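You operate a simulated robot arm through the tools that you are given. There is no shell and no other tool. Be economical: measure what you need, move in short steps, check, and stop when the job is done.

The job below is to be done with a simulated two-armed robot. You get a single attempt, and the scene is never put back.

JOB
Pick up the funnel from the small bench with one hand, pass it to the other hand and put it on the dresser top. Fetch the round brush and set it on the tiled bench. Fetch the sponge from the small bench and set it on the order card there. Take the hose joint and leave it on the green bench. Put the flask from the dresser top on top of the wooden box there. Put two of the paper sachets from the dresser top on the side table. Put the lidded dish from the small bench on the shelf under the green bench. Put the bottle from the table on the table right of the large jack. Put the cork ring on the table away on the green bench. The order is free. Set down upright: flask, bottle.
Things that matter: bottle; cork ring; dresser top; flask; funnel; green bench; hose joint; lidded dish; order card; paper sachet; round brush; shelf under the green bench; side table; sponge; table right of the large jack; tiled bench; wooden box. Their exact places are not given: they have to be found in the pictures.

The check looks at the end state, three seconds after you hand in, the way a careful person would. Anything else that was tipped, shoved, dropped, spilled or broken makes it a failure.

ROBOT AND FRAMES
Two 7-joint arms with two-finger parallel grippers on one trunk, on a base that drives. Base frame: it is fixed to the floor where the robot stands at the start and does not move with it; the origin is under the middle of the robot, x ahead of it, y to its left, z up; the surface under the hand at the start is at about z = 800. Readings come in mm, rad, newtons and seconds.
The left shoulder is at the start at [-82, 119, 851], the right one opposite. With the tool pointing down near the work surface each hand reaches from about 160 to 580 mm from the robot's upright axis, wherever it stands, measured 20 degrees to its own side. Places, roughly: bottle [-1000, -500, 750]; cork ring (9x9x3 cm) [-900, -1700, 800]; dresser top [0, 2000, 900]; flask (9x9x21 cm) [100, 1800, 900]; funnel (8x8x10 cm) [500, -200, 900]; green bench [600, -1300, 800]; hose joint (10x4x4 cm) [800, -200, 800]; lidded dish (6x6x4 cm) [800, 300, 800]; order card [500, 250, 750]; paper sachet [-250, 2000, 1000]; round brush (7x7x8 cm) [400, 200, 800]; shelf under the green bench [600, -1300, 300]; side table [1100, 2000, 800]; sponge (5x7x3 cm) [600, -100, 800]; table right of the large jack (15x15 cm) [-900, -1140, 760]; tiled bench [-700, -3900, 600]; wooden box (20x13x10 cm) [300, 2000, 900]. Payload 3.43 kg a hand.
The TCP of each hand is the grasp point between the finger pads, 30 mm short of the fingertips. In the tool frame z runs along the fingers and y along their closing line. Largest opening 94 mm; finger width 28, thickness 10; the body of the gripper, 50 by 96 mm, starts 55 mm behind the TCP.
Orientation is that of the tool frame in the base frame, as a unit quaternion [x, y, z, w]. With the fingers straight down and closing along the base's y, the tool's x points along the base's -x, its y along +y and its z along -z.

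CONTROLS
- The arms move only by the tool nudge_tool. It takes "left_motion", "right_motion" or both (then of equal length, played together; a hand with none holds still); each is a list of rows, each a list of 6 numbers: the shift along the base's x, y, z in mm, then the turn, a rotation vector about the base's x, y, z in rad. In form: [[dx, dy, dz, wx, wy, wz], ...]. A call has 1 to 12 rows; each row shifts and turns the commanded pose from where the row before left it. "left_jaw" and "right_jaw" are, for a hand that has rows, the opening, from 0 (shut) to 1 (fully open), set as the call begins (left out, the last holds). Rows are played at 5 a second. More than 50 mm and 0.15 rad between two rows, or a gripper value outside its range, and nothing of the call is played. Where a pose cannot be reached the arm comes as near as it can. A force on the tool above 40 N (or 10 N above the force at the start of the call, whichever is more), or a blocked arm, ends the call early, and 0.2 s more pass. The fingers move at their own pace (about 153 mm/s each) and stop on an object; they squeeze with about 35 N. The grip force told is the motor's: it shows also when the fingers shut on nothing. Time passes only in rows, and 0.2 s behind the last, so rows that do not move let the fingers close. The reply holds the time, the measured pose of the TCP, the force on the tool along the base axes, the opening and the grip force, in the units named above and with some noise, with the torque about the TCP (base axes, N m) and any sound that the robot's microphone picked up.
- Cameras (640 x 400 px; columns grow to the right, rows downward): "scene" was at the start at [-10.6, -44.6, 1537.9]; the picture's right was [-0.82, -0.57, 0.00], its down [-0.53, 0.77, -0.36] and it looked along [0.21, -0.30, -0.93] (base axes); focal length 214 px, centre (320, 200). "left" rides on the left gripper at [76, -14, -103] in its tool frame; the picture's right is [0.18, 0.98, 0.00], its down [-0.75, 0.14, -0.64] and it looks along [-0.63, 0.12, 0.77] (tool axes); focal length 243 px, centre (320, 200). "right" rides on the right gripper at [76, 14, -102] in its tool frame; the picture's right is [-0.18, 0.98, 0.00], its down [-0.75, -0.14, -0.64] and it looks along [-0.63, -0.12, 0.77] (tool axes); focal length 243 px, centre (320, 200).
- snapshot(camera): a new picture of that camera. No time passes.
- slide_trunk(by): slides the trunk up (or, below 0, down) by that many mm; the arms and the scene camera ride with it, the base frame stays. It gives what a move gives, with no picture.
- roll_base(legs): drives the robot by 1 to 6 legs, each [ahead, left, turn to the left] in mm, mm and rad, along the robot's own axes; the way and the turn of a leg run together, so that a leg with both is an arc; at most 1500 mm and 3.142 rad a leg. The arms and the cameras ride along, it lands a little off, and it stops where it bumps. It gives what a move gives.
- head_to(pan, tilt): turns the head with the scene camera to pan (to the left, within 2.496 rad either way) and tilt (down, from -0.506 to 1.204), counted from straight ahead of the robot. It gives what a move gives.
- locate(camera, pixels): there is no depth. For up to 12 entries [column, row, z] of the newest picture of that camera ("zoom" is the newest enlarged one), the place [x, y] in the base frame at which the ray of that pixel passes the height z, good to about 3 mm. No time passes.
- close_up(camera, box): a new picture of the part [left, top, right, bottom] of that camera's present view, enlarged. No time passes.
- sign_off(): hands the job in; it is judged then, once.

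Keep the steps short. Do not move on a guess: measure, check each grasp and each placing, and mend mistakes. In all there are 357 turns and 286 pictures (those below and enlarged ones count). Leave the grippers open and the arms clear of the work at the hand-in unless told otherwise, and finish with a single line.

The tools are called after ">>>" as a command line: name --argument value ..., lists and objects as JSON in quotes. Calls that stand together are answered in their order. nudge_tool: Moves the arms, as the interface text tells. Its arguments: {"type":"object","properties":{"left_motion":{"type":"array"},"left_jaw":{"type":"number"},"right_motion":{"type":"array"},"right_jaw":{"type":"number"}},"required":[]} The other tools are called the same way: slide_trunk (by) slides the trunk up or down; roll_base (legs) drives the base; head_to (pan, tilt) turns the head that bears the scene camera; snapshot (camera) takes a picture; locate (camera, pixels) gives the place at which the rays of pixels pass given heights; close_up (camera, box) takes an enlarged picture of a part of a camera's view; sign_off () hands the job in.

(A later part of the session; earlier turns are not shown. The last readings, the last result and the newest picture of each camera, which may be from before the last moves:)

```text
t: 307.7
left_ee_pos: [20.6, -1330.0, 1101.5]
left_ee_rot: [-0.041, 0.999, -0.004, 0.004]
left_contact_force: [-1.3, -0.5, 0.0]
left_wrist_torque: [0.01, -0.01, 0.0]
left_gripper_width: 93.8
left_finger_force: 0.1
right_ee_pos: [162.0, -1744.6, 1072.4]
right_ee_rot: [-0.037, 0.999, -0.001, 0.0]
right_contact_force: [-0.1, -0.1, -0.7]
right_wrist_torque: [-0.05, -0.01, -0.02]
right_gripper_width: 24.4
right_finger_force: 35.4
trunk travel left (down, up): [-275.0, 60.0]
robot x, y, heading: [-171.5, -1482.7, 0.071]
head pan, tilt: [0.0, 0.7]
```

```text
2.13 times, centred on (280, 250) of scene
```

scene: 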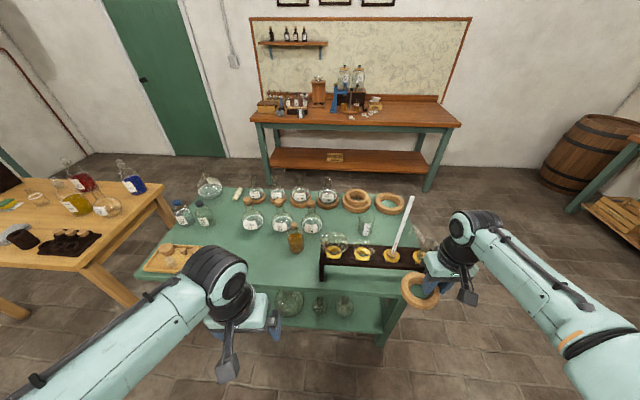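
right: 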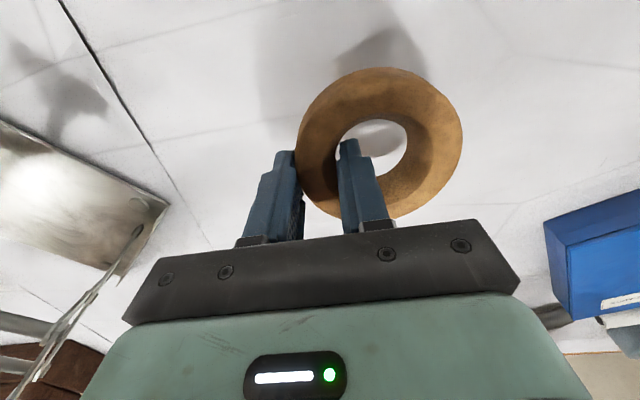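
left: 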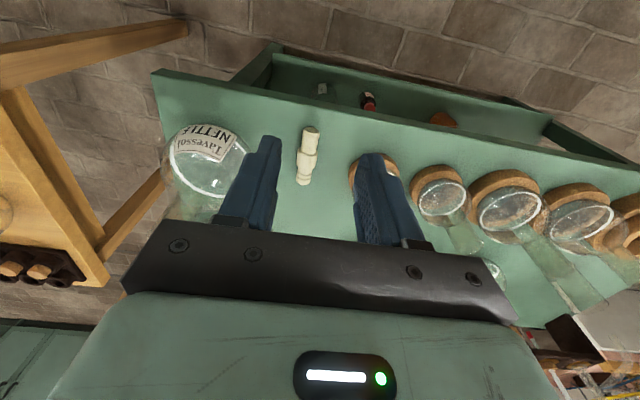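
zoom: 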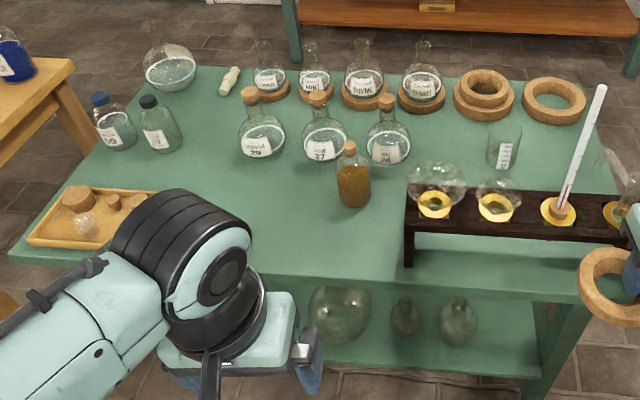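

Free area on the green bench around (385,-1130). Drive so the right hand faces it.

>>> roll_base --legs '[[0, 0, -0.071], [0, 560, 0], [140, 0, 0]]'

>>> head_to --pan -0.3 --tilt 0.9

>>> snapshot --camera "scene"

```text
t: 314.4
left_ee_pos: [171.2, -794.6, 1101.1]
left_ee_rot: [-0.002, 1.0, -0.005, 0.004]
left_contact_force: [0.0, 0.0, -1.3]
left_wrist_torque: [0.02, 0.0, 0.04]
left_gripper_width: 94.1
left_finger_force: 0.0
right_ee_pos: [277.5, -1218.7, 1073.3]
right_ee_rot: [0.003, 1.0, -0.002, 0.0]
right_contact_force: [0.2, -0.7, -0.2]
right_wrist_torque: [0.01, -0.04, 0.02]
right_gripper_width: 23.9
right_finger_force: 35.2
trunk travel left (down, up): [-275.0, 60.0]
robot x, y, heading: [-29.1, -930.8, -0.006]
head pan, tilt: [0.0, 0.7]
```

```text
t: 315.2
left_ee_pos: [172.1, -794.1, 1100.6]
left_ee_rot: [-0.001, 1.0, -0.004, 0.004]
left_contact_force: [1.4, -1.5, 0.9]
left_wrist_torque: [0.01, 0.03, 0.02]
left_gripper_width: 94.4
left_finger_force: 0.1
right_ee_pos: [278.0, -1219.3, 1071.8]
right_ee_rot: [0.002, 1.0, -0.001, 0.0]
right_contact_force: [0.7, -0.2, 0.4]
right_wrist_torque: [-0.01, 0.02, -0.04]
right_gripper_width: 23.8
right_finger_force: 35.2
trunk travel left (down, up): [-275.0, 60.0]
robot x, y, heading: [-30.4, -930.6, -0.01]
head pan, tilt: [-0.3, 0.901]
```

```text
78 pictures are left
```

scene: 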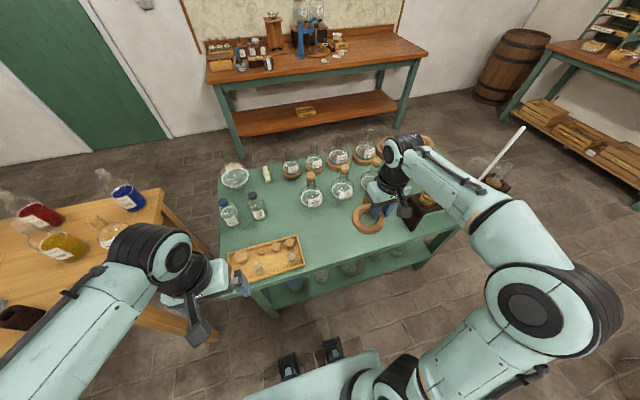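

>>> nudge_tool --right_motion '[[0, 30, 0, 0, 0, 0], [0, 30, 0, 0, 0, 0], [0, 30, 0, 0, 0, 0], [35, 0, -20, 0, 0, 0], [35, 0, -30, 0, 0, 0], [35, 0, -30, 0, 0, 0]]'

>>> snapshot --camera "scene"

>>> snapshot --camera "right"

```text
t: 316.6
left_ee_pos: [172.1, -793.3, 1099.9]
left_ee_rot: [0.0, 1.0, -0.004, 0.003]
left_contact_force: [0.4, -0.8, -0.7]
left_wrist_torque: [0.02, 0.05, -0.01]
left_gripper_width: 93.8
left_finger_force: 0.1
right_ee_pos: [384.2, -1131.9, 992.4]
right_ee_rot: [0.002, 1.0, 0.0, 0.0]
right_contact_force: [0.5, -0.1, -1.1]
right_wrist_torque: [0.01, 0.03, 0.01]
right_gripper_width: 23.8
right_finger_force: 35.4
trunk travel left (down, up): [-275.0, 60.0]
robot x, y, heading: [-30.6, -935.4, -0.008]
head pan, tilt: [-0.3, 0.901]
```

```text
77 pictures are left
```

scene: 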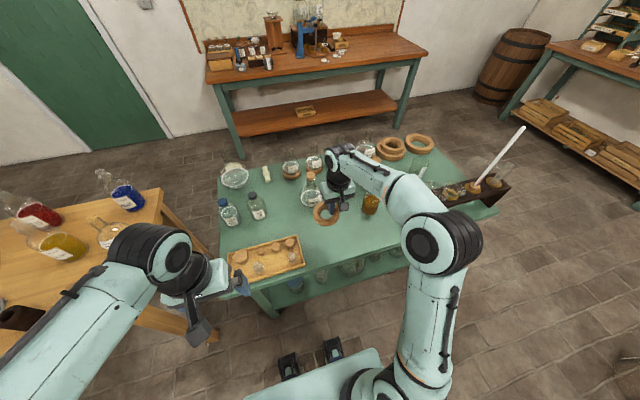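

```text
76 pictures are left
```

right: 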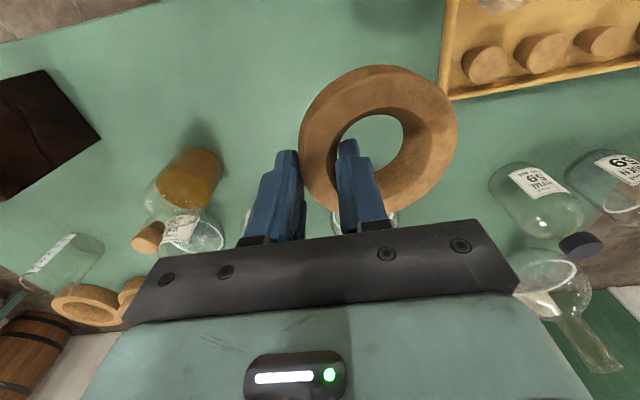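

>>> locate --camera "right" --pixels '[[448, 98, 785], [440, 0, 785], [200, 150, 785], [340, 235, 790]]'

>>> locate --camera "scene" --pixels '[[303, 265, 785], [298, 240, 785], [370, 212, 780], [312, 205, 780], [258, 220, 780], [330, 270, 780]]'

```text
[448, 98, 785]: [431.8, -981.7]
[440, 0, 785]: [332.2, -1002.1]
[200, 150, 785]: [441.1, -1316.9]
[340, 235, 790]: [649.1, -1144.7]
```

```text
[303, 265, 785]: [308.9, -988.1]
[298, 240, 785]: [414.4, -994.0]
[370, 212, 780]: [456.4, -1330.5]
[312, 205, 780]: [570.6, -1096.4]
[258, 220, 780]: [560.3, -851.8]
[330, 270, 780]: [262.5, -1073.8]
```

Clear ground under the ring. Lower to ≈818 then feel.

>>> nudge_tool --right_motion '[[0, 0, -45, 0, 0, 0], [0, 0, -45, 0, 0, 0], [0, 0, -45, 0, 0, 0], [0, 0, -30, 0, 0, 0], [0, 0, -8, 0, 0, 0]]'

>>> nudge_tool --right_motion '[[0, 0, -3, 0, 0, 0], [0, 0, -3, 0, 0, 0], [0, 0, -3, 0, 0, 0]]'

```text
t: 317.8
left_ee_pos: [170.9, -793.3, 1101.5]
left_ee_rot: [-0.001, 1.0, -0.004, 0.004]
left_contact_force: [-1.6, 0.8, -0.4]
left_wrist_torque: [0.02, 0.01, 0.0]
left_gripper_width: 94.0
left_finger_force: 0.0
right_ee_pos: [382.7, -1130.7, 820.8]
right_ee_rot: [0.003, 1.0, 0.0, 0.002]
right_contact_force: [-1.2, -1.9, 8.8]
right_wrist_torque: [0.62, 0.01, 0.02]
right_gripper_width: 23.8
right_finger_force: 35.1
trunk travel left (down, up): [-275.0, 60.0]
robot x, y, heading: [-31.1, -935.2, -0.005]
head pan, tilt: [-0.3, 0.901]
```

```text
t: 318.7
left_ee_pos: [169.9, -792.7, 1099.8]
left_ee_rot: [-0.001, 1.0, -0.004, 0.005]
left_contact_force: [0.4, 0.3, 0.0]
left_wrist_torque: [0.0, 0.02, -0.03]
left_gripper_width: 93.9
left_finger_force: 0.1
right_ee_pos: [383.9, -1130.5, 815.6]
right_ee_rot: [0.003, 1.0, -0.002, 0.003]
right_contact_force: [-6.9, -2.4, 15.9]
right_wrist_torque: [0.43, 0.43, 0.19]
right_gripper_width: 24.1
right_finger_force: 34.7
trunk travel left (down, up): [-275.0, 60.0]
robot x, y, heading: [-29.6, -935.7, -0.011]
head pan, tilt: [-0.3, 0.901]
stopped in row 3 (right hand): the force on the tool passed its limit at 42 N (the readings are from after the stop); the commanded pose is now the measured one
```

Ring is seated. Open to 0.5 (as it went in) and rise.

>>> nudge_tool --right_motion '[[0, 0, 0, 0, 0, 0], [0, 0, 0, 0, 0, 0], [0, 0, 0, 0, 0, 0]]' --right_jaw 0.5

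>>> nudge_tool --right_motion '[[0, 0, 20, 0, 0, 0], [0, 0, 40, 0, 0, 0], [0, 0, 45, 0, 0, 0], [0, 0, 45, 0, 0, 0], [-30, -10, 35, 0, 0, 0], [-35, -10, 30, 0, 0, 0], [-40, -10, 10, 0, 0, 0]]'

>>> close_up --camera "scene" --box '[210, 130, 410, 290]'

```text
t: 319.5
left_ee_pos: [171.2, -793.8, 1099.9]
left_ee_rot: [0.0, 1.0, -0.005, 0.003]
left_contact_force: [-0.5, -0.8, 0.4]
left_wrist_torque: [-0.03, -0.04, 0.02]
left_gripper_width: 94.1
left_finger_force: 0.1
right_ee_pos: [384.0, -1131.4, 812.3]
right_ee_rot: [0.004, 1.0, -0.002, 0.002]
right_contact_force: [-0.6, 0.4, 0.1]
right_wrist_torque: [0.02, 0.0, -0.01]
right_gripper_width: 47.1
right_finger_force: 0.0
trunk travel left (down, up): [-275.0, 60.0]
robot x, y, heading: [-28.3, -931.0, -0.008]
head pan, tilt: [-0.3, 0.901]
```

```text
t: 321.1
left_ee_pos: [171.1, -795.2, 1100.8]
left_ee_rot: [0.0, 1.0, -0.004, 0.003]
left_contact_force: [-0.9, -0.3, 0.2]
left_wrist_torque: [-0.02, 0.0, 0.01]
left_gripper_width: 94.2
left_finger_force: 0.1
right_ee_pos: [276.6, -1162.3, 1037.7]
right_ee_rot: [0.004, 1.0, -0.002, 0.003]
right_contact_force: [0.2, 0.1, 0.9]
right_wrist_torque: [-0.01, -0.05, 0.01]
right_gripper_width: 47.3
right_finger_force: 0.0
trunk travel left (down, up): [-275.0, 60.0]
robot x, y, heading: [-27.9, -931.3, -0.001]
head pan, tilt: [-0.3, 0.901]
```

```text
2.50 times, centred on (310, 210) of scene
```

zoom: 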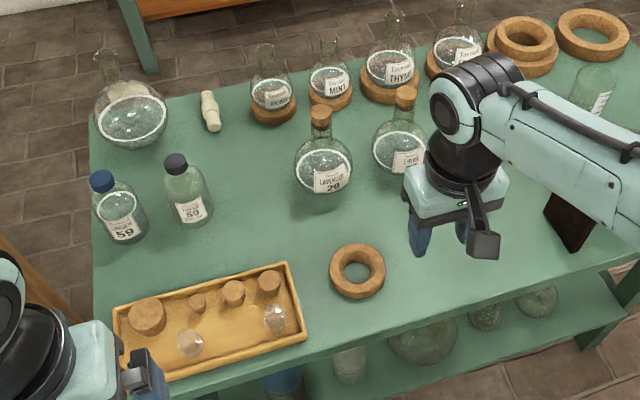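

Cork ring is on the green bench. Now turn to the table for the bottle.

>>> roll_base --legs '[[-140, 0, 0], [0, 0, 3.14], [0, -200, 0]]'

>>> head_to --pan -0.1 --tilt 0.7

>>> snapshot --camera "scene"

```text
t: 331.6
left_ee_pos: [-368.9, -858.6, 1100.7]
left_ee_rot: [0.999, -0.036, -0.004, -0.005]
left_contact_force: [0.0, 0.2, 1.4]
left_wrist_torque: [0.01, -0.01, 0.03]
left_gripper_width: 93.9
left_finger_force: 0.0
right_ee_pos: [-449.0, -481.9, 1037.6]
right_ee_rot: [0.999, -0.039, -0.002, -0.003]
right_contact_force: [0.6, 0.4, 0.3]
right_wrist_torque: [0.03, -0.01, -0.01]
right_gripper_width: 47.0
right_finger_force: 0.1
trunk travel left (down, up): [-275.0, 60.0]
robot x, y, heading: [-155.9, -731.2, 3.065]
head pan, tilt: [-0.3, 0.901]
```

```text
t: 332.3
left_ee_pos: [-368.7, -858.0, 1100.2]
left_ee_rot: [0.999, -0.035, -0.003, -0.004]
left_contact_force: [-0.7, 0.2, -0.4]
left_wrist_torque: [0.0, -0.02, -0.01]
left_gripper_width: 94.0
left_finger_force: 0.1
right_ee_pos: [-450.0, -484.6, 1037.2]
right_ee_rot: [0.999, -0.04, -0.002, -0.002]
right_contact_force: [-0.1, 0.3, -0.2]
right_wrist_torque: [-0.01, -0.01, -0.01]
right_gripper_width: 47.0
right_finger_force: 0.1
trunk travel left (down, up): [-275.0, 60.0]
robot x, y, heading: [-159.1, -728.9, 3.061]
head pan, tilt: [-0.099, 0.7]
```

```text
74 pictures are left
```

scene: 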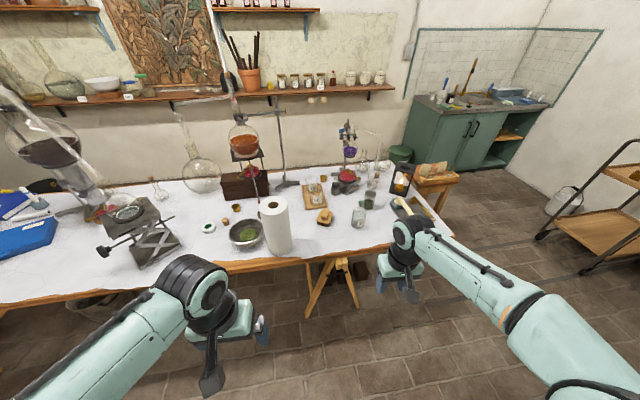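

>>> close_up --camera "scene" --box '[290, 130, 460, 250]'

>>> close_up --camera "scene" --box '[90, 170, 300, 290]'

```text
3.33 times, centred on (375, 190) of scene
```

zoom: 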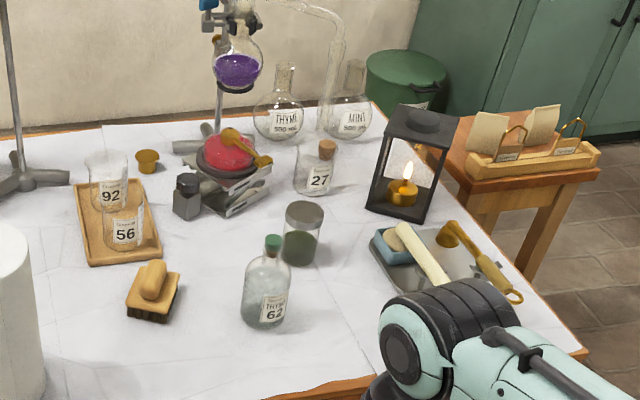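

```text
3.05 times, centred on (195, 230) of scene
```

zoom: 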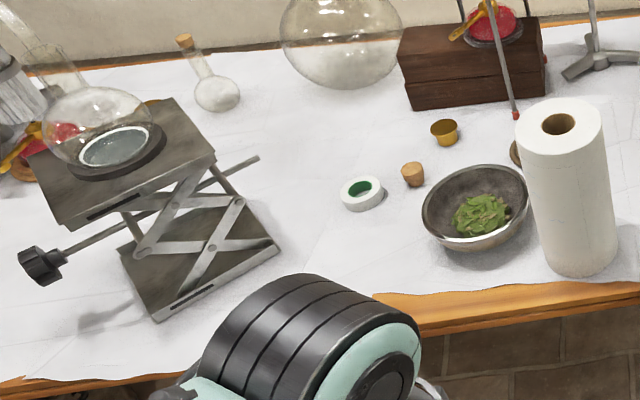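

>>> locate --camera "scene" --pixels '[[359, 227, 760], [347, 221, 762], [377, 222, 762], [360, 203, 900], [182, 246, 763], [146, 270, 763], [209, 231, 765], [229, 236, 770], [215, 275, 762], [225, 222, 765], [200, 260, 762]]'

```text
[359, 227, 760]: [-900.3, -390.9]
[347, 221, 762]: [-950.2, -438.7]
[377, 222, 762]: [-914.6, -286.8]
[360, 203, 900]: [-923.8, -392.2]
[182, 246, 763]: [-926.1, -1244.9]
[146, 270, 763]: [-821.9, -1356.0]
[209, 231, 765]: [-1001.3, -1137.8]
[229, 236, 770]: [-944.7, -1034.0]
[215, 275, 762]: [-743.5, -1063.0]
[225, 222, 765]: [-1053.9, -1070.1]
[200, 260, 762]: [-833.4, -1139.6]
```

Bottle "THYME 62" ≈(-930,-395). Free spot right of the large jack ≈(-895,-1140). Drive in front of the bottle.

>>> roll_base --legs '[[0, -150, 0.078], [320, 0, 0]]'

>>> head_to --pan -0.3 --tilt 0.9

>>> snapshot --camera "scene"

>>> snapshot --camera "right"

```text
t: 336.0
left_ee_pos: [-674.3, -724.4, 1099.9]
left_ee_rot: [1.0, 0.007, -0.004, -0.005]
left_contact_force: [0.1, 0.1, 1.7]
left_wrist_torque: [0.04, -0.02, 0.03]
left_gripper_width: 94.0
left_finger_force: 0.1
right_ee_pos: [-785.4, -358.6, 1037.5]
right_ee_rot: [1.0, 0.004, -0.002, -0.002]
right_contact_force: [-0.4, -0.4, 0.6]
right_wrist_torque: [0.0, 0.0, 0.0]
right_gripper_width: 46.9
right_finger_force: 0.0
trunk travel left (down, up): [-275.0, 60.0]
robot x, y, heading: [-473.2, -583.8, -3.135]
head pan, tilt: [-0.099, 0.7]
```

```text
t: 336.8
left_ee_pos: [-673.5, -725.2, 1099.8]
left_ee_rot: [1.0, 0.007, -0.004, -0.004]
left_contact_force: [0.3, -0.4, 0.9]
left_wrist_torque: [0.02, 0.0, 0.01]
left_gripper_width: 93.9
left_finger_force: 0.2
right_ee_pos: [-785.5, -359.4, 1038.1]
right_ee_rot: [1.0, 0.004, -0.002, -0.002]
right_contact_force: [-0.4, 0.5, 0.8]
right_wrist_torque: [0.03, -0.03, -0.03]
right_gripper_width: 47.0
right_finger_force: 0.0
trunk travel left (down, up): [-275.0, 60.0]
robot x, y, heading: [-473.7, -585.2, -3.14]
head pan, tilt: [-0.3, 0.901]
```

```text
71 pictures are left
```

scene: 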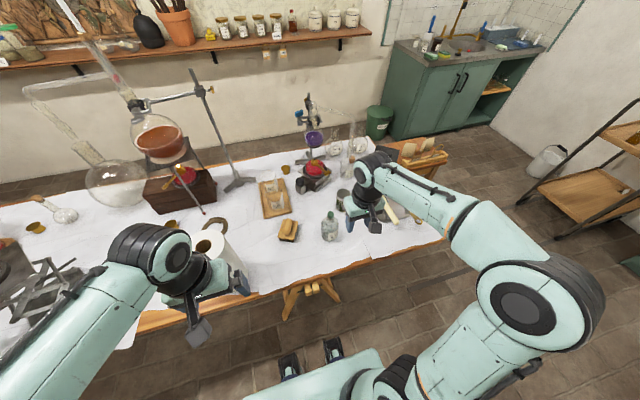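

```text
70 pictures are left
```

right: 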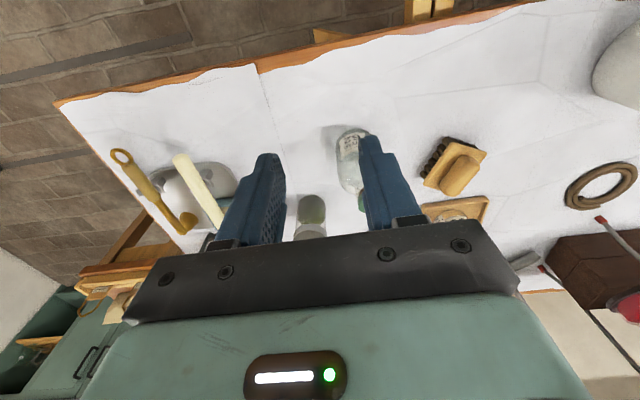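

>>> close_up --camera "scene" --box '[290, 190, 390, 260]'

>>> close_up --camera "right" --box '[270, 110, 430, 230]'

```text
5.71 times, centred on (340, 225) of scene
```

zoom: 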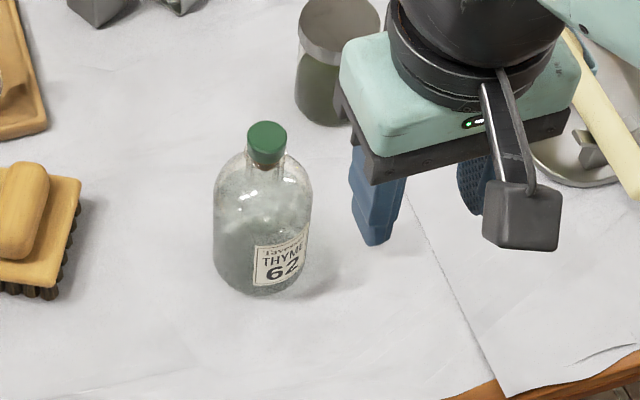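

```text
3.33 times, centred on (350, 170) of right
```

zoom: 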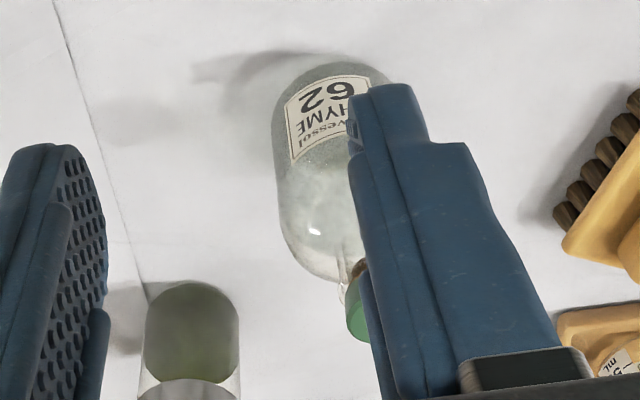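

>>> locate --camera "scene" --pixels '[[329.8, 242, 760], [321.3, 234.6, 790], [338.2, 234.6, 790], [330.5, 213, 880], [330.5, 213, 900], [330.5, 213, 920], [336, 212, 760], [303, 232, 800]]'

```text
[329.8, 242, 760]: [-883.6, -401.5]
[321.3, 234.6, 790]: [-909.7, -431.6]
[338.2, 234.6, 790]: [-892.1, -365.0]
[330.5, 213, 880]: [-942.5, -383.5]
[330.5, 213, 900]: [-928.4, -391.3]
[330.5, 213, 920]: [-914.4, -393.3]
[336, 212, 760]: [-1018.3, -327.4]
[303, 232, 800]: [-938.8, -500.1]
```

Bottle axis (-917,-397), ⌀≈68, top ≈918. Tilt the right hand 60° (fingers ahead-down), moving to a start point in front of it.

>>> nudge_tool --right_motion '[[-2, -5, -13, 0, 0.131, 0], [-2, -5, -13, 0, 0.131, 0], [-2, -5, -13, 0, 0.131, 0], [-2, -5, -13, 0, 0.131, 0], [-2, -5, -13, 0, 0.131, 0], [-2, -5, -13, 0, 0.131, 0], [-2, -5, -13, 0, 0.131, 0], [-2, -5, -13, 0, 0.13, 0]]' --right_jaw 1.0

>>> snapshot --camera "right"

>>> close_up --camera "scene" --box '[270, 170, 430, 290]'

```text
t: 338.6
left_ee_pos: [-675.0, -724.6, 1100.8]
left_ee_rot: [1.0, 0.007, -0.002, -0.005]
left_contact_force: [0.1, 0.0, 0.1]
left_wrist_torque: [-0.01, -0.01, 0.02]
left_gripper_width: 94.0
left_finger_force: 0.0
right_ee_pos: [-827.5, -393.3, 944.5]
right_ee_rot: [0.878, -0.001, -0.479, -0.01]
right_contact_force: [-0.6, 0.5, 0.4]
right_wrist_torque: [-0.02, -0.01, -0.01]
right_gripper_width: 93.8
right_finger_force: 0.0
right hand out of reach, approached as far as the arm can: row 6, 8
trunk travel left (down, up): [-275.0, 60.0]
robot x, y, heading: [-471.8, -580.8, -3.138]
head pan, tilt: [-0.3, 0.901]
```

```text
67 pictures are left
```

right: 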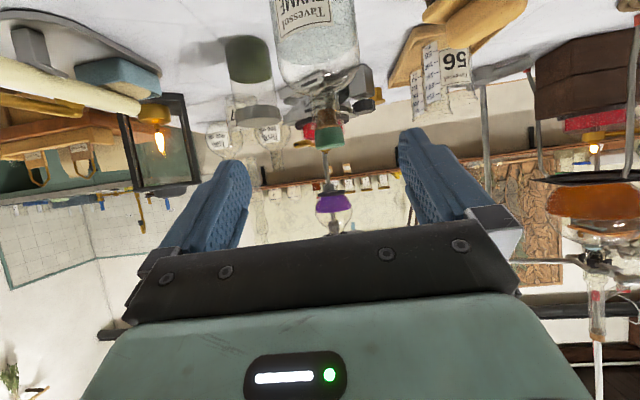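

```text
3.33 times, centred on (350, 230) of scene
```

zoom: 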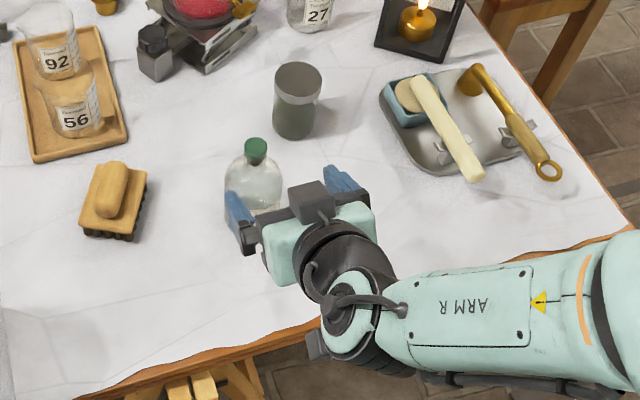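

Go down in front of the bottle, then forward along to it.

>>> nudge_tool --right_motion '[[0, -2, -37, 0, 0, 0], [0, -2, -37, 0, 0, 0], [-30, 0, -15, 0, 0, 0]]'

>>> snapshot --camera "right"

>>> close_up --camera "scene" --box '[270, 170, 430, 290]'

```text
t: 339.4
left_ee_pos: [-674.1, -725.3, 1100.7]
left_ee_rot: [1.0, 0.007, -0.004, -0.003]
left_contact_force: [0.5, -1.0, -0.1]
left_wrist_torque: [0.01, 0.04, -0.04]
left_gripper_width: 93.9
left_finger_force: 0.1
right_ee_pos: [-863.0, -396.3, 857.1]
right_ee_rot: [0.877, -0.002, -0.48, -0.011]
right_contact_force: [-0.3, -1.1, -0.1]
right_wrist_torque: [0.02, 0.0, 0.01]
right_gripper_width: 94.3
right_finger_force: 0.0
right hand out of reach, approached as far as the arm can: row 1
trunk travel left (down, up): [-275.0, 60.0]
robot x, y, heading: [-472.8, -579.8, -3.138]
head pan, tilt: [-0.3, 0.901]
```

```text
65 pictures are left
```

right: 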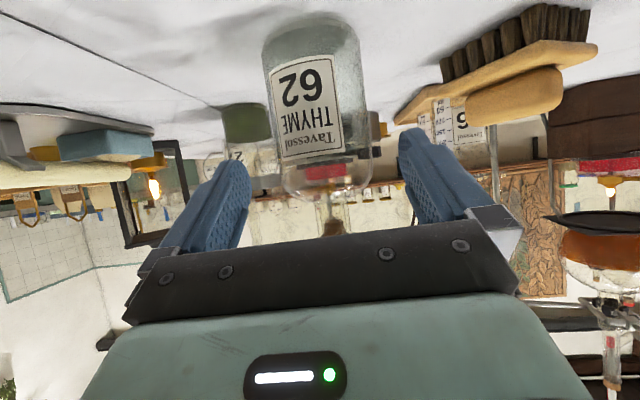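

```text
3.33 times, centred on (350, 230) of scene
```

zoom: 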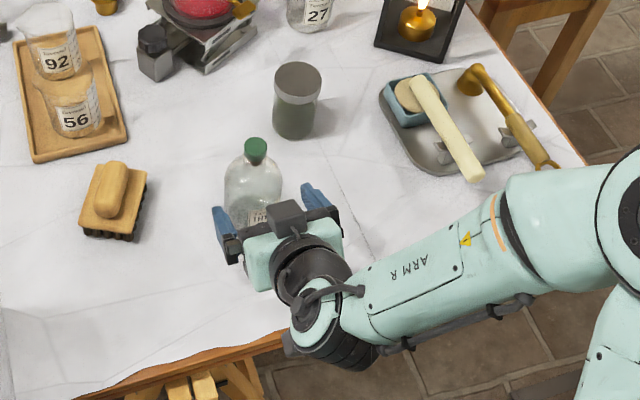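

Centred. Advance to the axis at z≈818.

>>> nudge_tool --right_motion '[[-27, 0, -20, 0, 0, 0], [-25, 0, -18, 0, 0, 0]]'

>>> snapshot --camera "right"

```text
t: 340.0
left_ee_pos: [-673.2, -724.9, 1100.4]
left_ee_rot: [1.0, 0.007, -0.003, -0.004]
left_contact_force: [0.3, -0.3, 0.4]
left_wrist_torque: [-0.04, -0.02, 0.01]
left_gripper_width: 93.8
left_finger_force: 0.2
right_ee_pos: [-917.5, -397.3, 819.0]
right_ee_rot: [0.878, -0.001, -0.479, -0.01]
right_contact_force: [-0.5, 0.3, -0.5]
right_wrist_torque: [-0.03, -0.01, 0.03]
right_gripper_width: 94.1
right_finger_force: 0.0
trunk travel left (down, up): [-275.0, 60.0]
robot x, y, heading: [-473.2, -581.5, -3.136]
head pan, tilt: [-0.3, 0.901]
```

```text
63 pictures are left
```

right: 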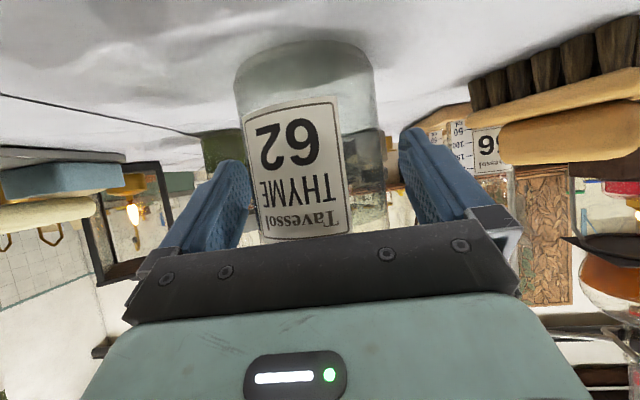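

Bottle is between the pads. Close and lift a little.

>>> nudge_tool --right_motion '[[0, 0, 0, 0, 0, 0], [0, 0, 0, 0, 0, 0], [0, 0, 0, 0, 0, 0]]' --right_jaw 0.0

>>> nudge_tool --right_motion '[[0, 0, 10, 0, 0, 0], [0, 0, 20, 0, 0, 0], [0, 0, 30, 0, 0, 0]]'

>>> snapshot --camera "right"

```text
t: 340.8
left_ee_pos: [-672.9, -724.2, 1100.5]
left_ee_rot: [1.0, 0.007, -0.004, -0.005]
left_contact_force: [-0.1, -0.1, -0.4]
left_wrist_torque: [-0.03, -0.04, 0.01]
left_gripper_width: 94.0
left_finger_force: 0.1
right_ee_pos: [-915.5, -397.2, 819.3]
right_ee_rot: [0.877, -0.002, -0.48, -0.01]
right_contact_force: [-1.9, 1.6, 1.6]
right_wrist_torque: [-0.09, 0.12, -0.05]
right_gripper_width: 70.6
right_finger_force: 34.9
trunk travel left (down, up): [-275.0, 60.0]
robot x, y, heading: [-469.5, -581.7, -3.135]
head pan, tilt: [-0.3, 0.901]
```

```text
t: 341.6
left_ee_pos: [-673.0, -724.6, 1100.4]
left_ee_rot: [1.0, 0.007, -0.004, -0.004]
left_contact_force: [0.1, 0.0, 0.2]
left_wrist_torque: [-0.02, 0.0, 0.01]
left_gripper_width: 93.9
left_finger_force: 0.1
right_ee_pos: [-914.1, -395.9, 879.2]
right_ee_rot: [0.878, -0.002, -0.479, -0.011]
right_contact_force: [0.5, -0.2, -4.4]
right_wrist_torque: [0.02, 0.03, -0.01]
right_gripper_width: 71.0
right_finger_force: 35.1
trunk travel left (down, up): [-275.0, 60.0]
robot x, y, heading: [-472.8, -585.5, -3.135]
head pan, tilt: [-0.3, 0.901]
```

```text
62 pictures are left
```

right: 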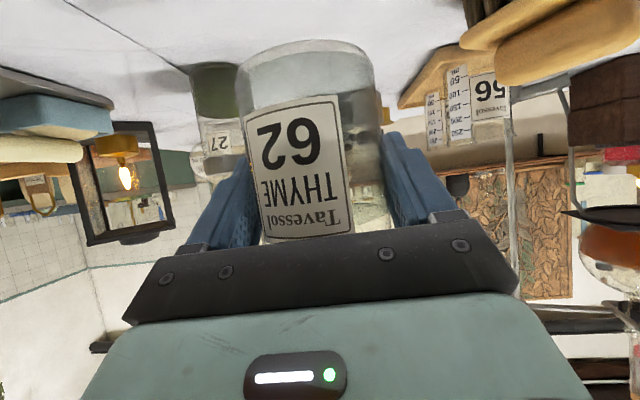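

Bottle held (70.8 mm). Raise, pull back, then drive left along the table to y≈-1327.

>>> nudge_tool --right_motion '[[0, 0, 40, 0, 0, 0], [0, 0, 40, 0, 0, 0], [10, 0, 40, 0, 0, 0], [20, 0, 30, 0, 0, 0], [30, 0, 0, 0, 0, 0]]'

>>> roll_base --legs '[[-180, 0, 0], [0, 745, 0]]'

>>> head_to --pan -0.2 --tilt 0.8

>>> snapshot --camera "scene"

```text
t: 342.8
left_ee_pos: [-673.1, -724.6, 1101.2]
left_ee_rot: [1.0, 0.007, -0.004, -0.005]
left_contact_force: [-0.5, -0.4, 0.2]
left_wrist_torque: [-0.02, 0.03, 0.01]
left_gripper_width: 94.0
left_finger_force: 0.0
right_ee_pos: [-852.8, -395.3, 1030.9]
right_ee_rot: [0.877, -0.003, -0.48, -0.011]
right_contact_force: [0.2, -0.7, -4.3]
right_wrist_torque: [-0.05, 0.03, 0.04]
right_gripper_width: 71.0
right_finger_force: 35.6
trunk travel left (down, up): [-275.0, 60.0]
robot x, y, heading: [-473.2, -582.3, -3.129]
head pan, tilt: [-0.3, 0.901]
```

```text
t: 350.8
left_ee_pos: [-488.1, -1464.7, 1101.1]
left_ee_rot: [1.0, 0.008, -0.003, -0.005]
left_contact_force: [-0.8, -0.5, -0.8]
left_wrist_torque: [0.02, -0.03, 0.0]
left_gripper_width: 93.9
left_finger_force: 0.1
right_ee_pos: [-669.8, -1136.5, 1030.0]
right_ee_rot: [0.877, 0.0, -0.48, -0.01]
right_contact_force: [0.2, 0.5, -4.5]
right_wrist_torque: [0.0, 0.01, 0.02]
right_gripper_width: 70.7
right_finger_force: 35.3
trunk travel left (down, up): [-275.0, 60.0]
robot x, y, heading: [-290.1, -1321.8, -3.129]
head pan, tilt: [-0.3, 0.901]
```

```text
t: 351.5
left_ee_pos: [-486.9, -1465.4, 1100.9]
left_ee_rot: [1.0, 0.01, -0.003, -0.004]
left_contact_force: [-0.3, 0.2, 0.7]
left_wrist_torque: [-0.01, -0.02, -0.01]
left_gripper_width: 94.1
left_finger_force: 0.0
right_ee_pos: [-668.9, -1136.9, 1029.8]
right_ee_rot: [0.877, 0.001, -0.48, -0.008]
right_contact_force: [0.6, 0.4, -3.5]
right_wrist_torque: [0.0, -0.01, -0.01]
right_gripper_width: 70.9
right_finger_force: 35.2
trunk travel left (down, up): [-275.0, 60.0]
robot x, y, heading: [-287.4, -1325.1, -3.133]
head pan, tilt: [-0.201, 0.799]
```

```text
61 pictures are left
```

scene: 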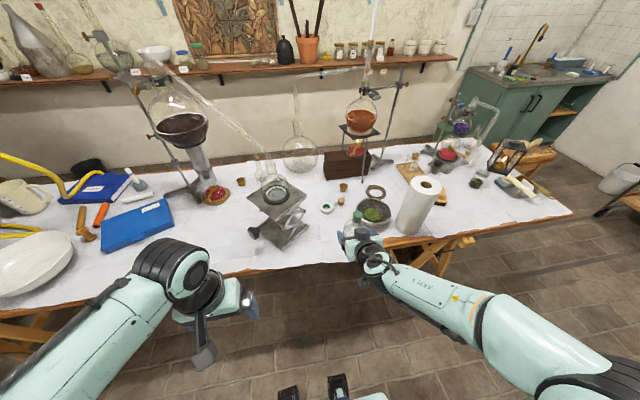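

>>> close_up --camera "scene" --box '[230, 160, 410, 280]'

```text
3.33 times, centred on (320, 220) of scene
```

zoom: 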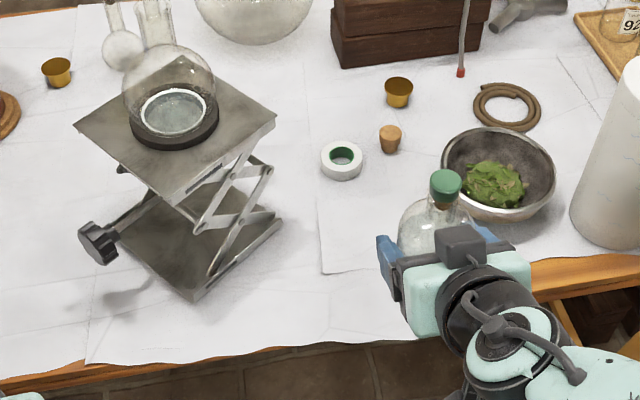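

>>> locate --camera "zoom" --pixels '[[283, 222, 763], [198, 298, 763], [342, 178, 765], [391, 152, 765], [445, 195, 770], [470, 212, 770], [276, 115, 880], [330, 260, 762], [380, 240, 762], [330, 345, 762]]'

```text
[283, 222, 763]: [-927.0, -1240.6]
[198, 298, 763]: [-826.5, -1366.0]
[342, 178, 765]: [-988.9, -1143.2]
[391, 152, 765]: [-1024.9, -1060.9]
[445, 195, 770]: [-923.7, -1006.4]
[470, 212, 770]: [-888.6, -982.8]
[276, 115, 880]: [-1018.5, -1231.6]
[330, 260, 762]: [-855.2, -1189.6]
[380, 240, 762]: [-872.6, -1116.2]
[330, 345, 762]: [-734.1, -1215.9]
```

Spot (-888,-1137) is clear (jack corner −1240, bowl −1006, tape disk x −989). Roll 170 ahead, then forward.

>>> roll_base --legs '[[170, 0, 0]]'

>>> nudge_tool --right_motion '[[-25, 0, 0, 0, 0, 0], [-20, 0, -40, 0, 0, 0], [0, 0, -45, 0, 0, 0], [0, 0, -45, 0, 0, 0]]'

>>> close_up --camera "scene" --box '[230, 190, 410, 310]'

```text
t: 352.9
left_ee_pos: [-655.5, -1466.9, 1100.9]
left_ee_rot: [1.0, 0.009, -0.003, -0.004]
left_contact_force: [-0.4, -0.8, 0.3]
left_wrist_torque: [0.01, 0.01, 0.02]
left_gripper_width: 94.0
left_finger_force: 0.1
right_ee_pos: [-838.4, -1139.3, 1029.5]
right_ee_rot: [0.878, 0.001, -0.479, -0.008]
right_contact_force: [-0.2, -0.3, -4.7]
right_wrist_torque: [0.0, -0.03, 0.01]
right_gripper_width: 71.1
right_finger_force: 34.7
trunk travel left (down, up): [-275.0, 60.0]
robot x, y, heading: [-459.8, -1323.3, -3.134]
head pan, tilt: [-0.201, 0.799]
```

```text
t: 353.9
left_ee_pos: [-657.7, -1466.1, 1100.7]
left_ee_rot: [1.0, 0.01, -0.004, -0.004]
left_contact_force: [0.4, -0.4, 0.4]
left_wrist_torque: [-0.01, -0.05, -0.01]
left_gripper_width: 93.9
left_finger_force: 0.0
right_ee_pos: [-883.4, -1136.3, 900.9]
right_ee_rot: [0.878, 0.0, -0.479, -0.009]
right_contact_force: [0.0, 1.2, -3.8]
right_wrist_torque: [-0.02, -0.01, 0.0]
right_gripper_width: 71.0
right_finger_force: 35.1
trunk travel left (down, up): [-275.0, 60.0]
robot x, y, heading: [-456.7, -1326.5, -3.128]
head pan, tilt: [-0.201, 0.799]
```

```text
3.33 times, centred on (320, 250) of scene
```

zoom: 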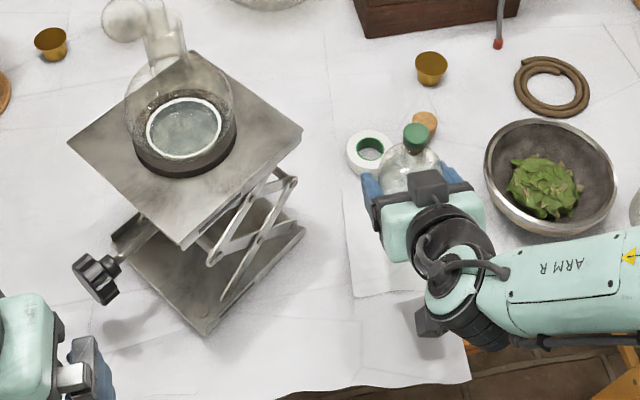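

>>> nudge_tool --right_motion '[[0, 0, -40, 0, 0, 0], [0, 0, -30, 0, 0, 0], [0, 0, -5, 0, 0, 0]]'

>>> nudge_tool --right_motion '[[0, 0, -3, 0, 0, 0], [0, 0, -2, 0, 0, 0]]'

```text
t: 354.7
left_ee_pos: [-657.4, -1467.0, 1100.9]
left_ee_rot: [1.0, 0.01, -0.003, -0.005]
left_contact_force: [-0.1, 0.0, 0.3]
left_wrist_torque: [0.04, 0.01, 0.02]
left_gripper_width: 93.9
left_finger_force: 0.2
right_ee_pos: [-882.1, -1139.7, 824.4]
right_ee_rot: [0.877, 0.0, -0.48, -0.01]
right_contact_force: [-0.5, 0.3, -3.5]
right_wrist_torque: [0.0, 0.01, 0.02]
right_gripper_width: 70.8
right_finger_force: 35.1
trunk travel left (down, up): [-275.0, 60.0]
robot x, y, heading: [-457.3, -1325.2, -3.127]
head pan, tilt: [-0.201, 0.799]
```

```text
t: 355.3
left_ee_pos: [-655.3, -1467.0, 1100.9]
left_ee_rot: [1.0, 0.009, -0.004, -0.004]
left_contact_force: [0.1, -0.3, 0.1]
left_wrist_torque: [-0.04, 0.0, 0.02]
left_gripper_width: 94.1
left_finger_force: 0.1
right_ee_pos: [-883.3, -1139.7, 820.1]
right_ee_rot: [0.877, 0.001, -0.48, -0.01]
right_contact_force: [0.9, 0.3, 0.6]
right_wrist_torque: [-0.07, -0.09, 0.04]
right_gripper_width: 70.8
right_finger_force: 35.7
trunk travel left (down, up): [-275.0, 60.0]
robot x, y, heading: [-457.8, -1323.8, -3.127]
head pan, tilt: [-0.201, 0.799]
```

Touching (weight gone). 1 mm more, then open and retreat along the fingers.

>>> nudge_tool --right_motion '[[0, 0, -1, 0, 0, 0], [0, 0, 0, 0, 0, 0]]'

>>> nudge_tool --right_motion '[[0, 0, 0, 0, 0, 0], [0, 0, 0, 0, 0, 0], [0, 0, 0, 0, 0, 0]]' --right_jaw 1.0

>>> nudge_tool --right_motion '[[25, 0, 16, 0, 0, 0], [30, 0, 20, 0, 0, 0], [30, 0, 25, 0, 0, 0], [20, 0, 40, 0, 0, 0], [0, 0, 45, 0, 0, 0], [0, 0, 45, 0, 0, 0]]'

>>> close_up --camera "scene" --box '[230, 190, 410, 310]'

```text
t: 355.9
left_ee_pos: [-655.0, -1467.3, 1101.8]
left_ee_rot: [1.0, 0.011, -0.005, -0.004]
left_contact_force: [-0.1, -0.6, 0.0]
left_wrist_torque: [0.01, 0.01, 0.03]
left_gripper_width: 94.2
left_finger_force: 0.2
right_ee_pos: [-884.0, -1139.7, 820.1]
right_ee_rot: [0.877, 0.001, -0.481, -0.009]
right_contact_force: [2.4, 2.2, 11.3]
right_wrist_torque: [-0.19, -0.11, 0.06]
right_gripper_width: 71.0
right_finger_force: 35.0
trunk travel left (down, up): [-275.0, 60.0]
robot x, y, heading: [-454.3, -1321.8, -3.127]
head pan, tilt: [-0.201, 0.799]
```

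```text
t: 356.7
left_ee_pos: [-655.0, -1467.4, 1100.8]
left_ee_rot: [1.0, 0.009, -0.004, -0.004]
left_contact_force: [-0.1, -1.1, 0.6]
left_wrist_torque: [0.0, 0.0, -0.01]
left_gripper_width: 94.1
left_finger_force: 0.2
right_ee_pos: [-882.5, -1139.1, 817.8]
right_ee_rot: [0.877, 0.0, -0.48, -0.009]
right_contact_force: [0.1, 0.4, 0.1]
right_wrist_torque: [-0.02, -0.04, 0.01]
right_gripper_width: 94.1
right_finger_force: 0.2
trunk travel left (down, up): [-275.0, 60.0]
robot x, y, heading: [-458.3, -1319.1, -3.132]
head pan, tilt: [-0.201, 0.799]
```

```text
t: 358.1
left_ee_pos: [-655.5, -1467.5, 1100.3]
left_ee_rot: [1.0, 0.009, -0.004, -0.004]
left_contact_force: [0.1, 0.5, 0.4]
left_wrist_torque: [-0.01, 0.02, -0.04]
left_gripper_width: 94.0
left_finger_force: 0.0
right_ee_pos: [-813.5, -1138.7, 1009.3]
right_ee_rot: [0.878, 0.0, -0.479, -0.008]
right_contact_force: [-0.9, 0.5, -0.9]
right_wrist_torque: [0.02, -0.01, 0.0]
right_gripper_width: 94.0
right_finger_force: 0.1
right hand out of reach, approached as far as the arm can: row 3, 4
trunk travel left (down, up): [-275.0, 60.0]
robot x, y, heading: [-457.6, -1327.3, -3.13]
head pan, tilt: [-0.201, 0.799]
```

```text
3.33 times, centred on (320, 250) of scene
```

zoom: 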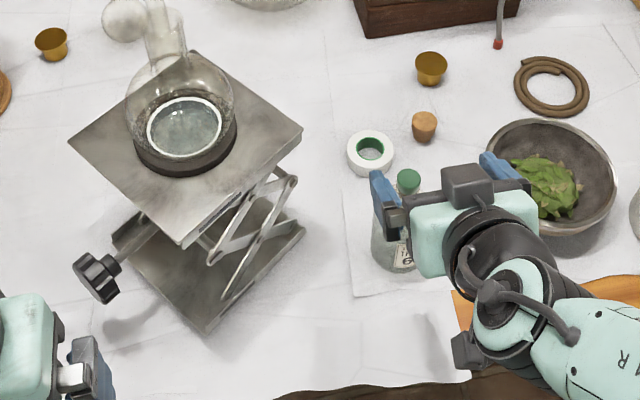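

Bottle stands. Back the base off and check.

>>> roll_base --legs '[[-250, 0, 0]]'

>>> snapshot --camera "scene"

>>> close_up --camera "scene" --box '[230, 140, 410, 260]'

```text
t: 359.9
left_ee_pos: [-410.5, -1464.8, 1100.0]
left_ee_rot: [1.0, 0.009, -0.004, -0.004]
left_contact_force: [-0.1, -1.6, -0.4]
left_wrist_torque: [-0.01, 0.01, 0.0]
left_gripper_width: 93.9
left_finger_force: 0.2
right_ee_pos: [-569.8, -1135.7, 1010.6]
right_ee_rot: [0.877, 0.0, -0.48, -0.01]
right_contact_force: [0.6, 0.6, 0.1]
right_wrist_torque: [-0.01, 0.02, 0.03]
right_gripper_width: 93.9
right_finger_force: 0.1
trunk travel left (down, up): [-275.0, 60.0]
robot x, y, heading: [-213.2, -1319.8, -3.131]
head pan, tilt: [-0.201, 0.799]
```

```text
57 pictures are left
```

scene: 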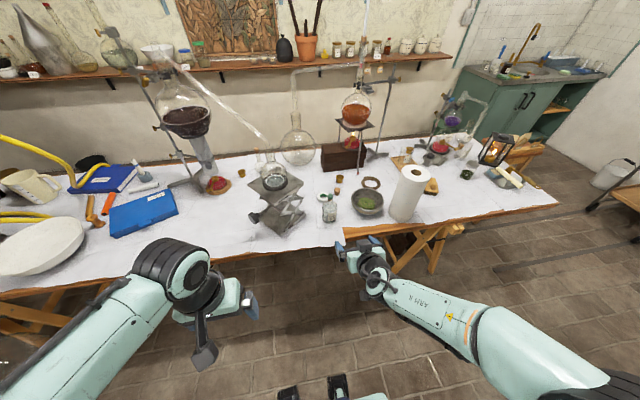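

```text
3.33 times, centred on (320, 200) of scene
```

zoom: 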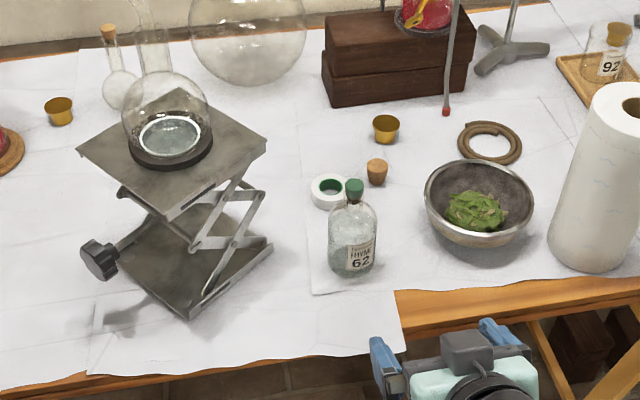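

Bottle stands upright right of the large jack. Now the brush: straighten the right hand, drive to the small bench's front side.

>>> nudge_tool --right_motion '[[15, 10, 10, 0, -0.125, 0], [15, 10, 10, 0, -0.125, 0], [15, 10, 10, 0, -0.125, 0], [15, 10, 10, 0, -0.125, 0], [15, 10, 10, 0, -0.125, 0], [15, 10, 10, 0, -0.125, 0], [15, 10, 10, 0, -0.125, 0], [15, 10, 10, 0, -0.125, 0]]'

>>> roll_base --legs '[[0, -1450, 0], [0, 0, 3.13]]'

>>> head_to --pan 0.0 --tilt 0.9

>>> snapshot --camera "scene"

```text
t: 361.7
left_ee_pos: [-411.4, -1465.3, 1099.8]
left_ee_rot: [1.0, 0.009, -0.003, -0.004]
left_contact_force: [0.2, -0.2, 0.2]
left_wrist_torque: [0.0, 0.01, 0.0]
left_gripper_width: 93.9
left_finger_force: 0.2
right_ee_pos: [-448.9, -1055.3, 1091.1]
right_ee_rot: [1.0, 0.005, 0.001, -0.008]
right_contact_force: [0.6, -0.9, 0.9]
right_wrist_torque: [0.0, -0.03, 0.0]
right_gripper_width: 93.8
right_finger_force: 0.0
trunk travel left (down, up): [-275.0, 60.0]
robot x, y, heading: [-209.6, -1324.8, -3.128]
head pan, tilt: [-0.201, 0.799]
```

```text
t: 381.8
left_ee_pos: [-33.7, 262.1, 1100.7]
left_ee_rot: [0.008, 1.0, -0.004, 0.004]
left_contact_force: [-0.2, -0.1, 0.6]
left_wrist_torque: [0.03, 0.01, -0.02]
left_gripper_width: 94.2
left_finger_force: 0.1
right_ee_pos: [-7.7, -146.4, 1090.7]
right_ee_rot: [0.013, 1.0, -0.009, 0.001]
right_contact_force: [0.4, 1.0, -0.1]
right_wrist_torque: [0.02, 0.01, -0.01]
right_gripper_width: 93.7
right_finger_force: 0.0
trunk travel left (down, up): [-275.0, 60.0]
robot x, y, heading: [-238.2, 128.9, -0.024]
head pan, tilt: [-0.201, 0.799]
```

```text
t: 382.6
left_ee_pos: [-34.0, 264.7, 1101.3]
left_ee_rot: [0.007, 1.0, -0.004, 0.003]
left_contact_force: [0.4, -0.6, -0.6]
left_wrist_torque: [-0.01, -0.03, -0.04]
left_gripper_width: 94.2
left_finger_force: 0.1
right_ee_pos: [-8.8, -147.7, 1091.4]
right_ee_rot: [0.011, 1.0, -0.009, 0.0]
right_contact_force: [-0.4, 0.4, 0.0]
right_wrist_torque: [-0.01, 0.02, 0.03]
right_gripper_width: 94.0
right_finger_force: 0.1
trunk travel left (down, up): [-275.0, 60.0]
robot x, y, heading: [-235.2, 126.6, -0.024]
head pan, tilt: [0.0, 0.901]
```

```text
55 pictures are left
```

scene: 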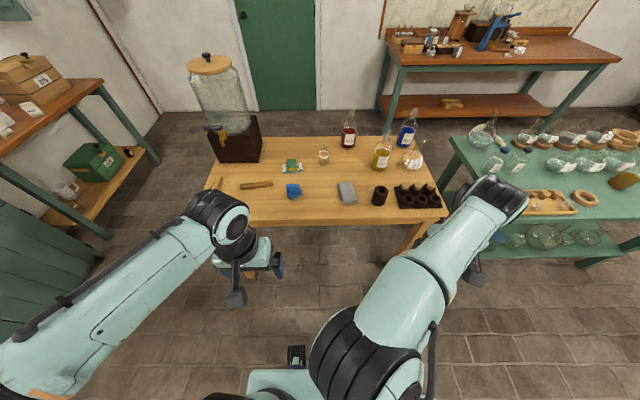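

>>> roll_base --legs '[[280, 0, 0.024]]'

>>> head_to --pan 0.2 --tilt 1.0

>>> close_up --camera "scene" --box '[220, 120, 420, 260]'

>>> snapshot --camera "left"

```text
t: 384.6
left_ee_pos: [246.8, 265.8, 1100.1]
left_ee_rot: [-0.007, 1.0, -0.004, 0.003]
left_contact_force: [-0.2, 0.0, -0.4]
left_wrist_torque: [-0.01, 0.02, 0.0]
left_gripper_width: 94.2
left_finger_force: 0.1
right_ee_pos: [281.9, -142.4, 1090.6]
right_ee_rot: [-0.002, 1.0, -0.009, 0.001]
right_contact_force: [0.6, 0.4, 0.3]
right_wrist_torque: [0.02, 0.03, 0.01]
right_gripper_width: 93.8
right_finger_force: 0.1
trunk travel left (down, up): [-275.0, 60.0]
robot x, y, heading: [46.1, 124.4, 0.007]
head pan, tilt: [0.0, 0.901]
```

```text
t: 385.3
left_ee_pos: [245.7, 267.0, 1100.4]
left_ee_rot: [-0.007, 1.0, -0.005, 0.004]
left_contact_force: [0.3, -0.6, 0.4]
left_wrist_torque: [-0.01, 0.01, -0.03]
left_gripper_width: 94.0
left_finger_force: 0.2
right_ee_pos: [282.7, -143.3, 1089.9]
right_ee_rot: [-0.004, 1.0, -0.009, 0.0]
right_contact_force: [-0.7, -0.6, 0.3]
right_wrist_torque: [-0.02, -0.02, -0.02]
right_gripper_width: 94.2
right_finger_force: 0.1
trunk travel left (down, up): [-275.0, 60.0]
robot x, y, heading: [46.8, 124.4, 0.01]
head pan, tilt: [0.201, 1.0]
```

```text
2.86 times, centred on (320, 190) of scene
```

zoom: 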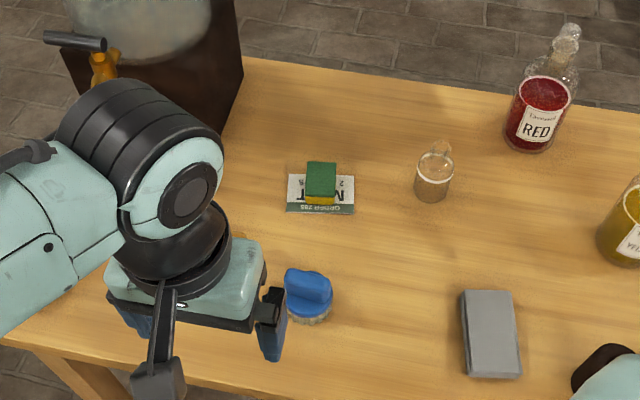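

```text
53 pictures are left
```

left: 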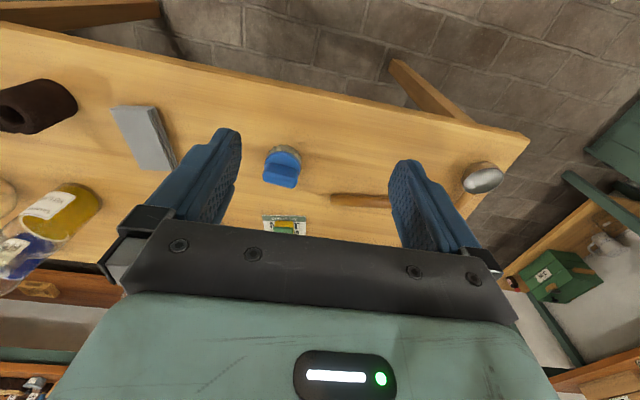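

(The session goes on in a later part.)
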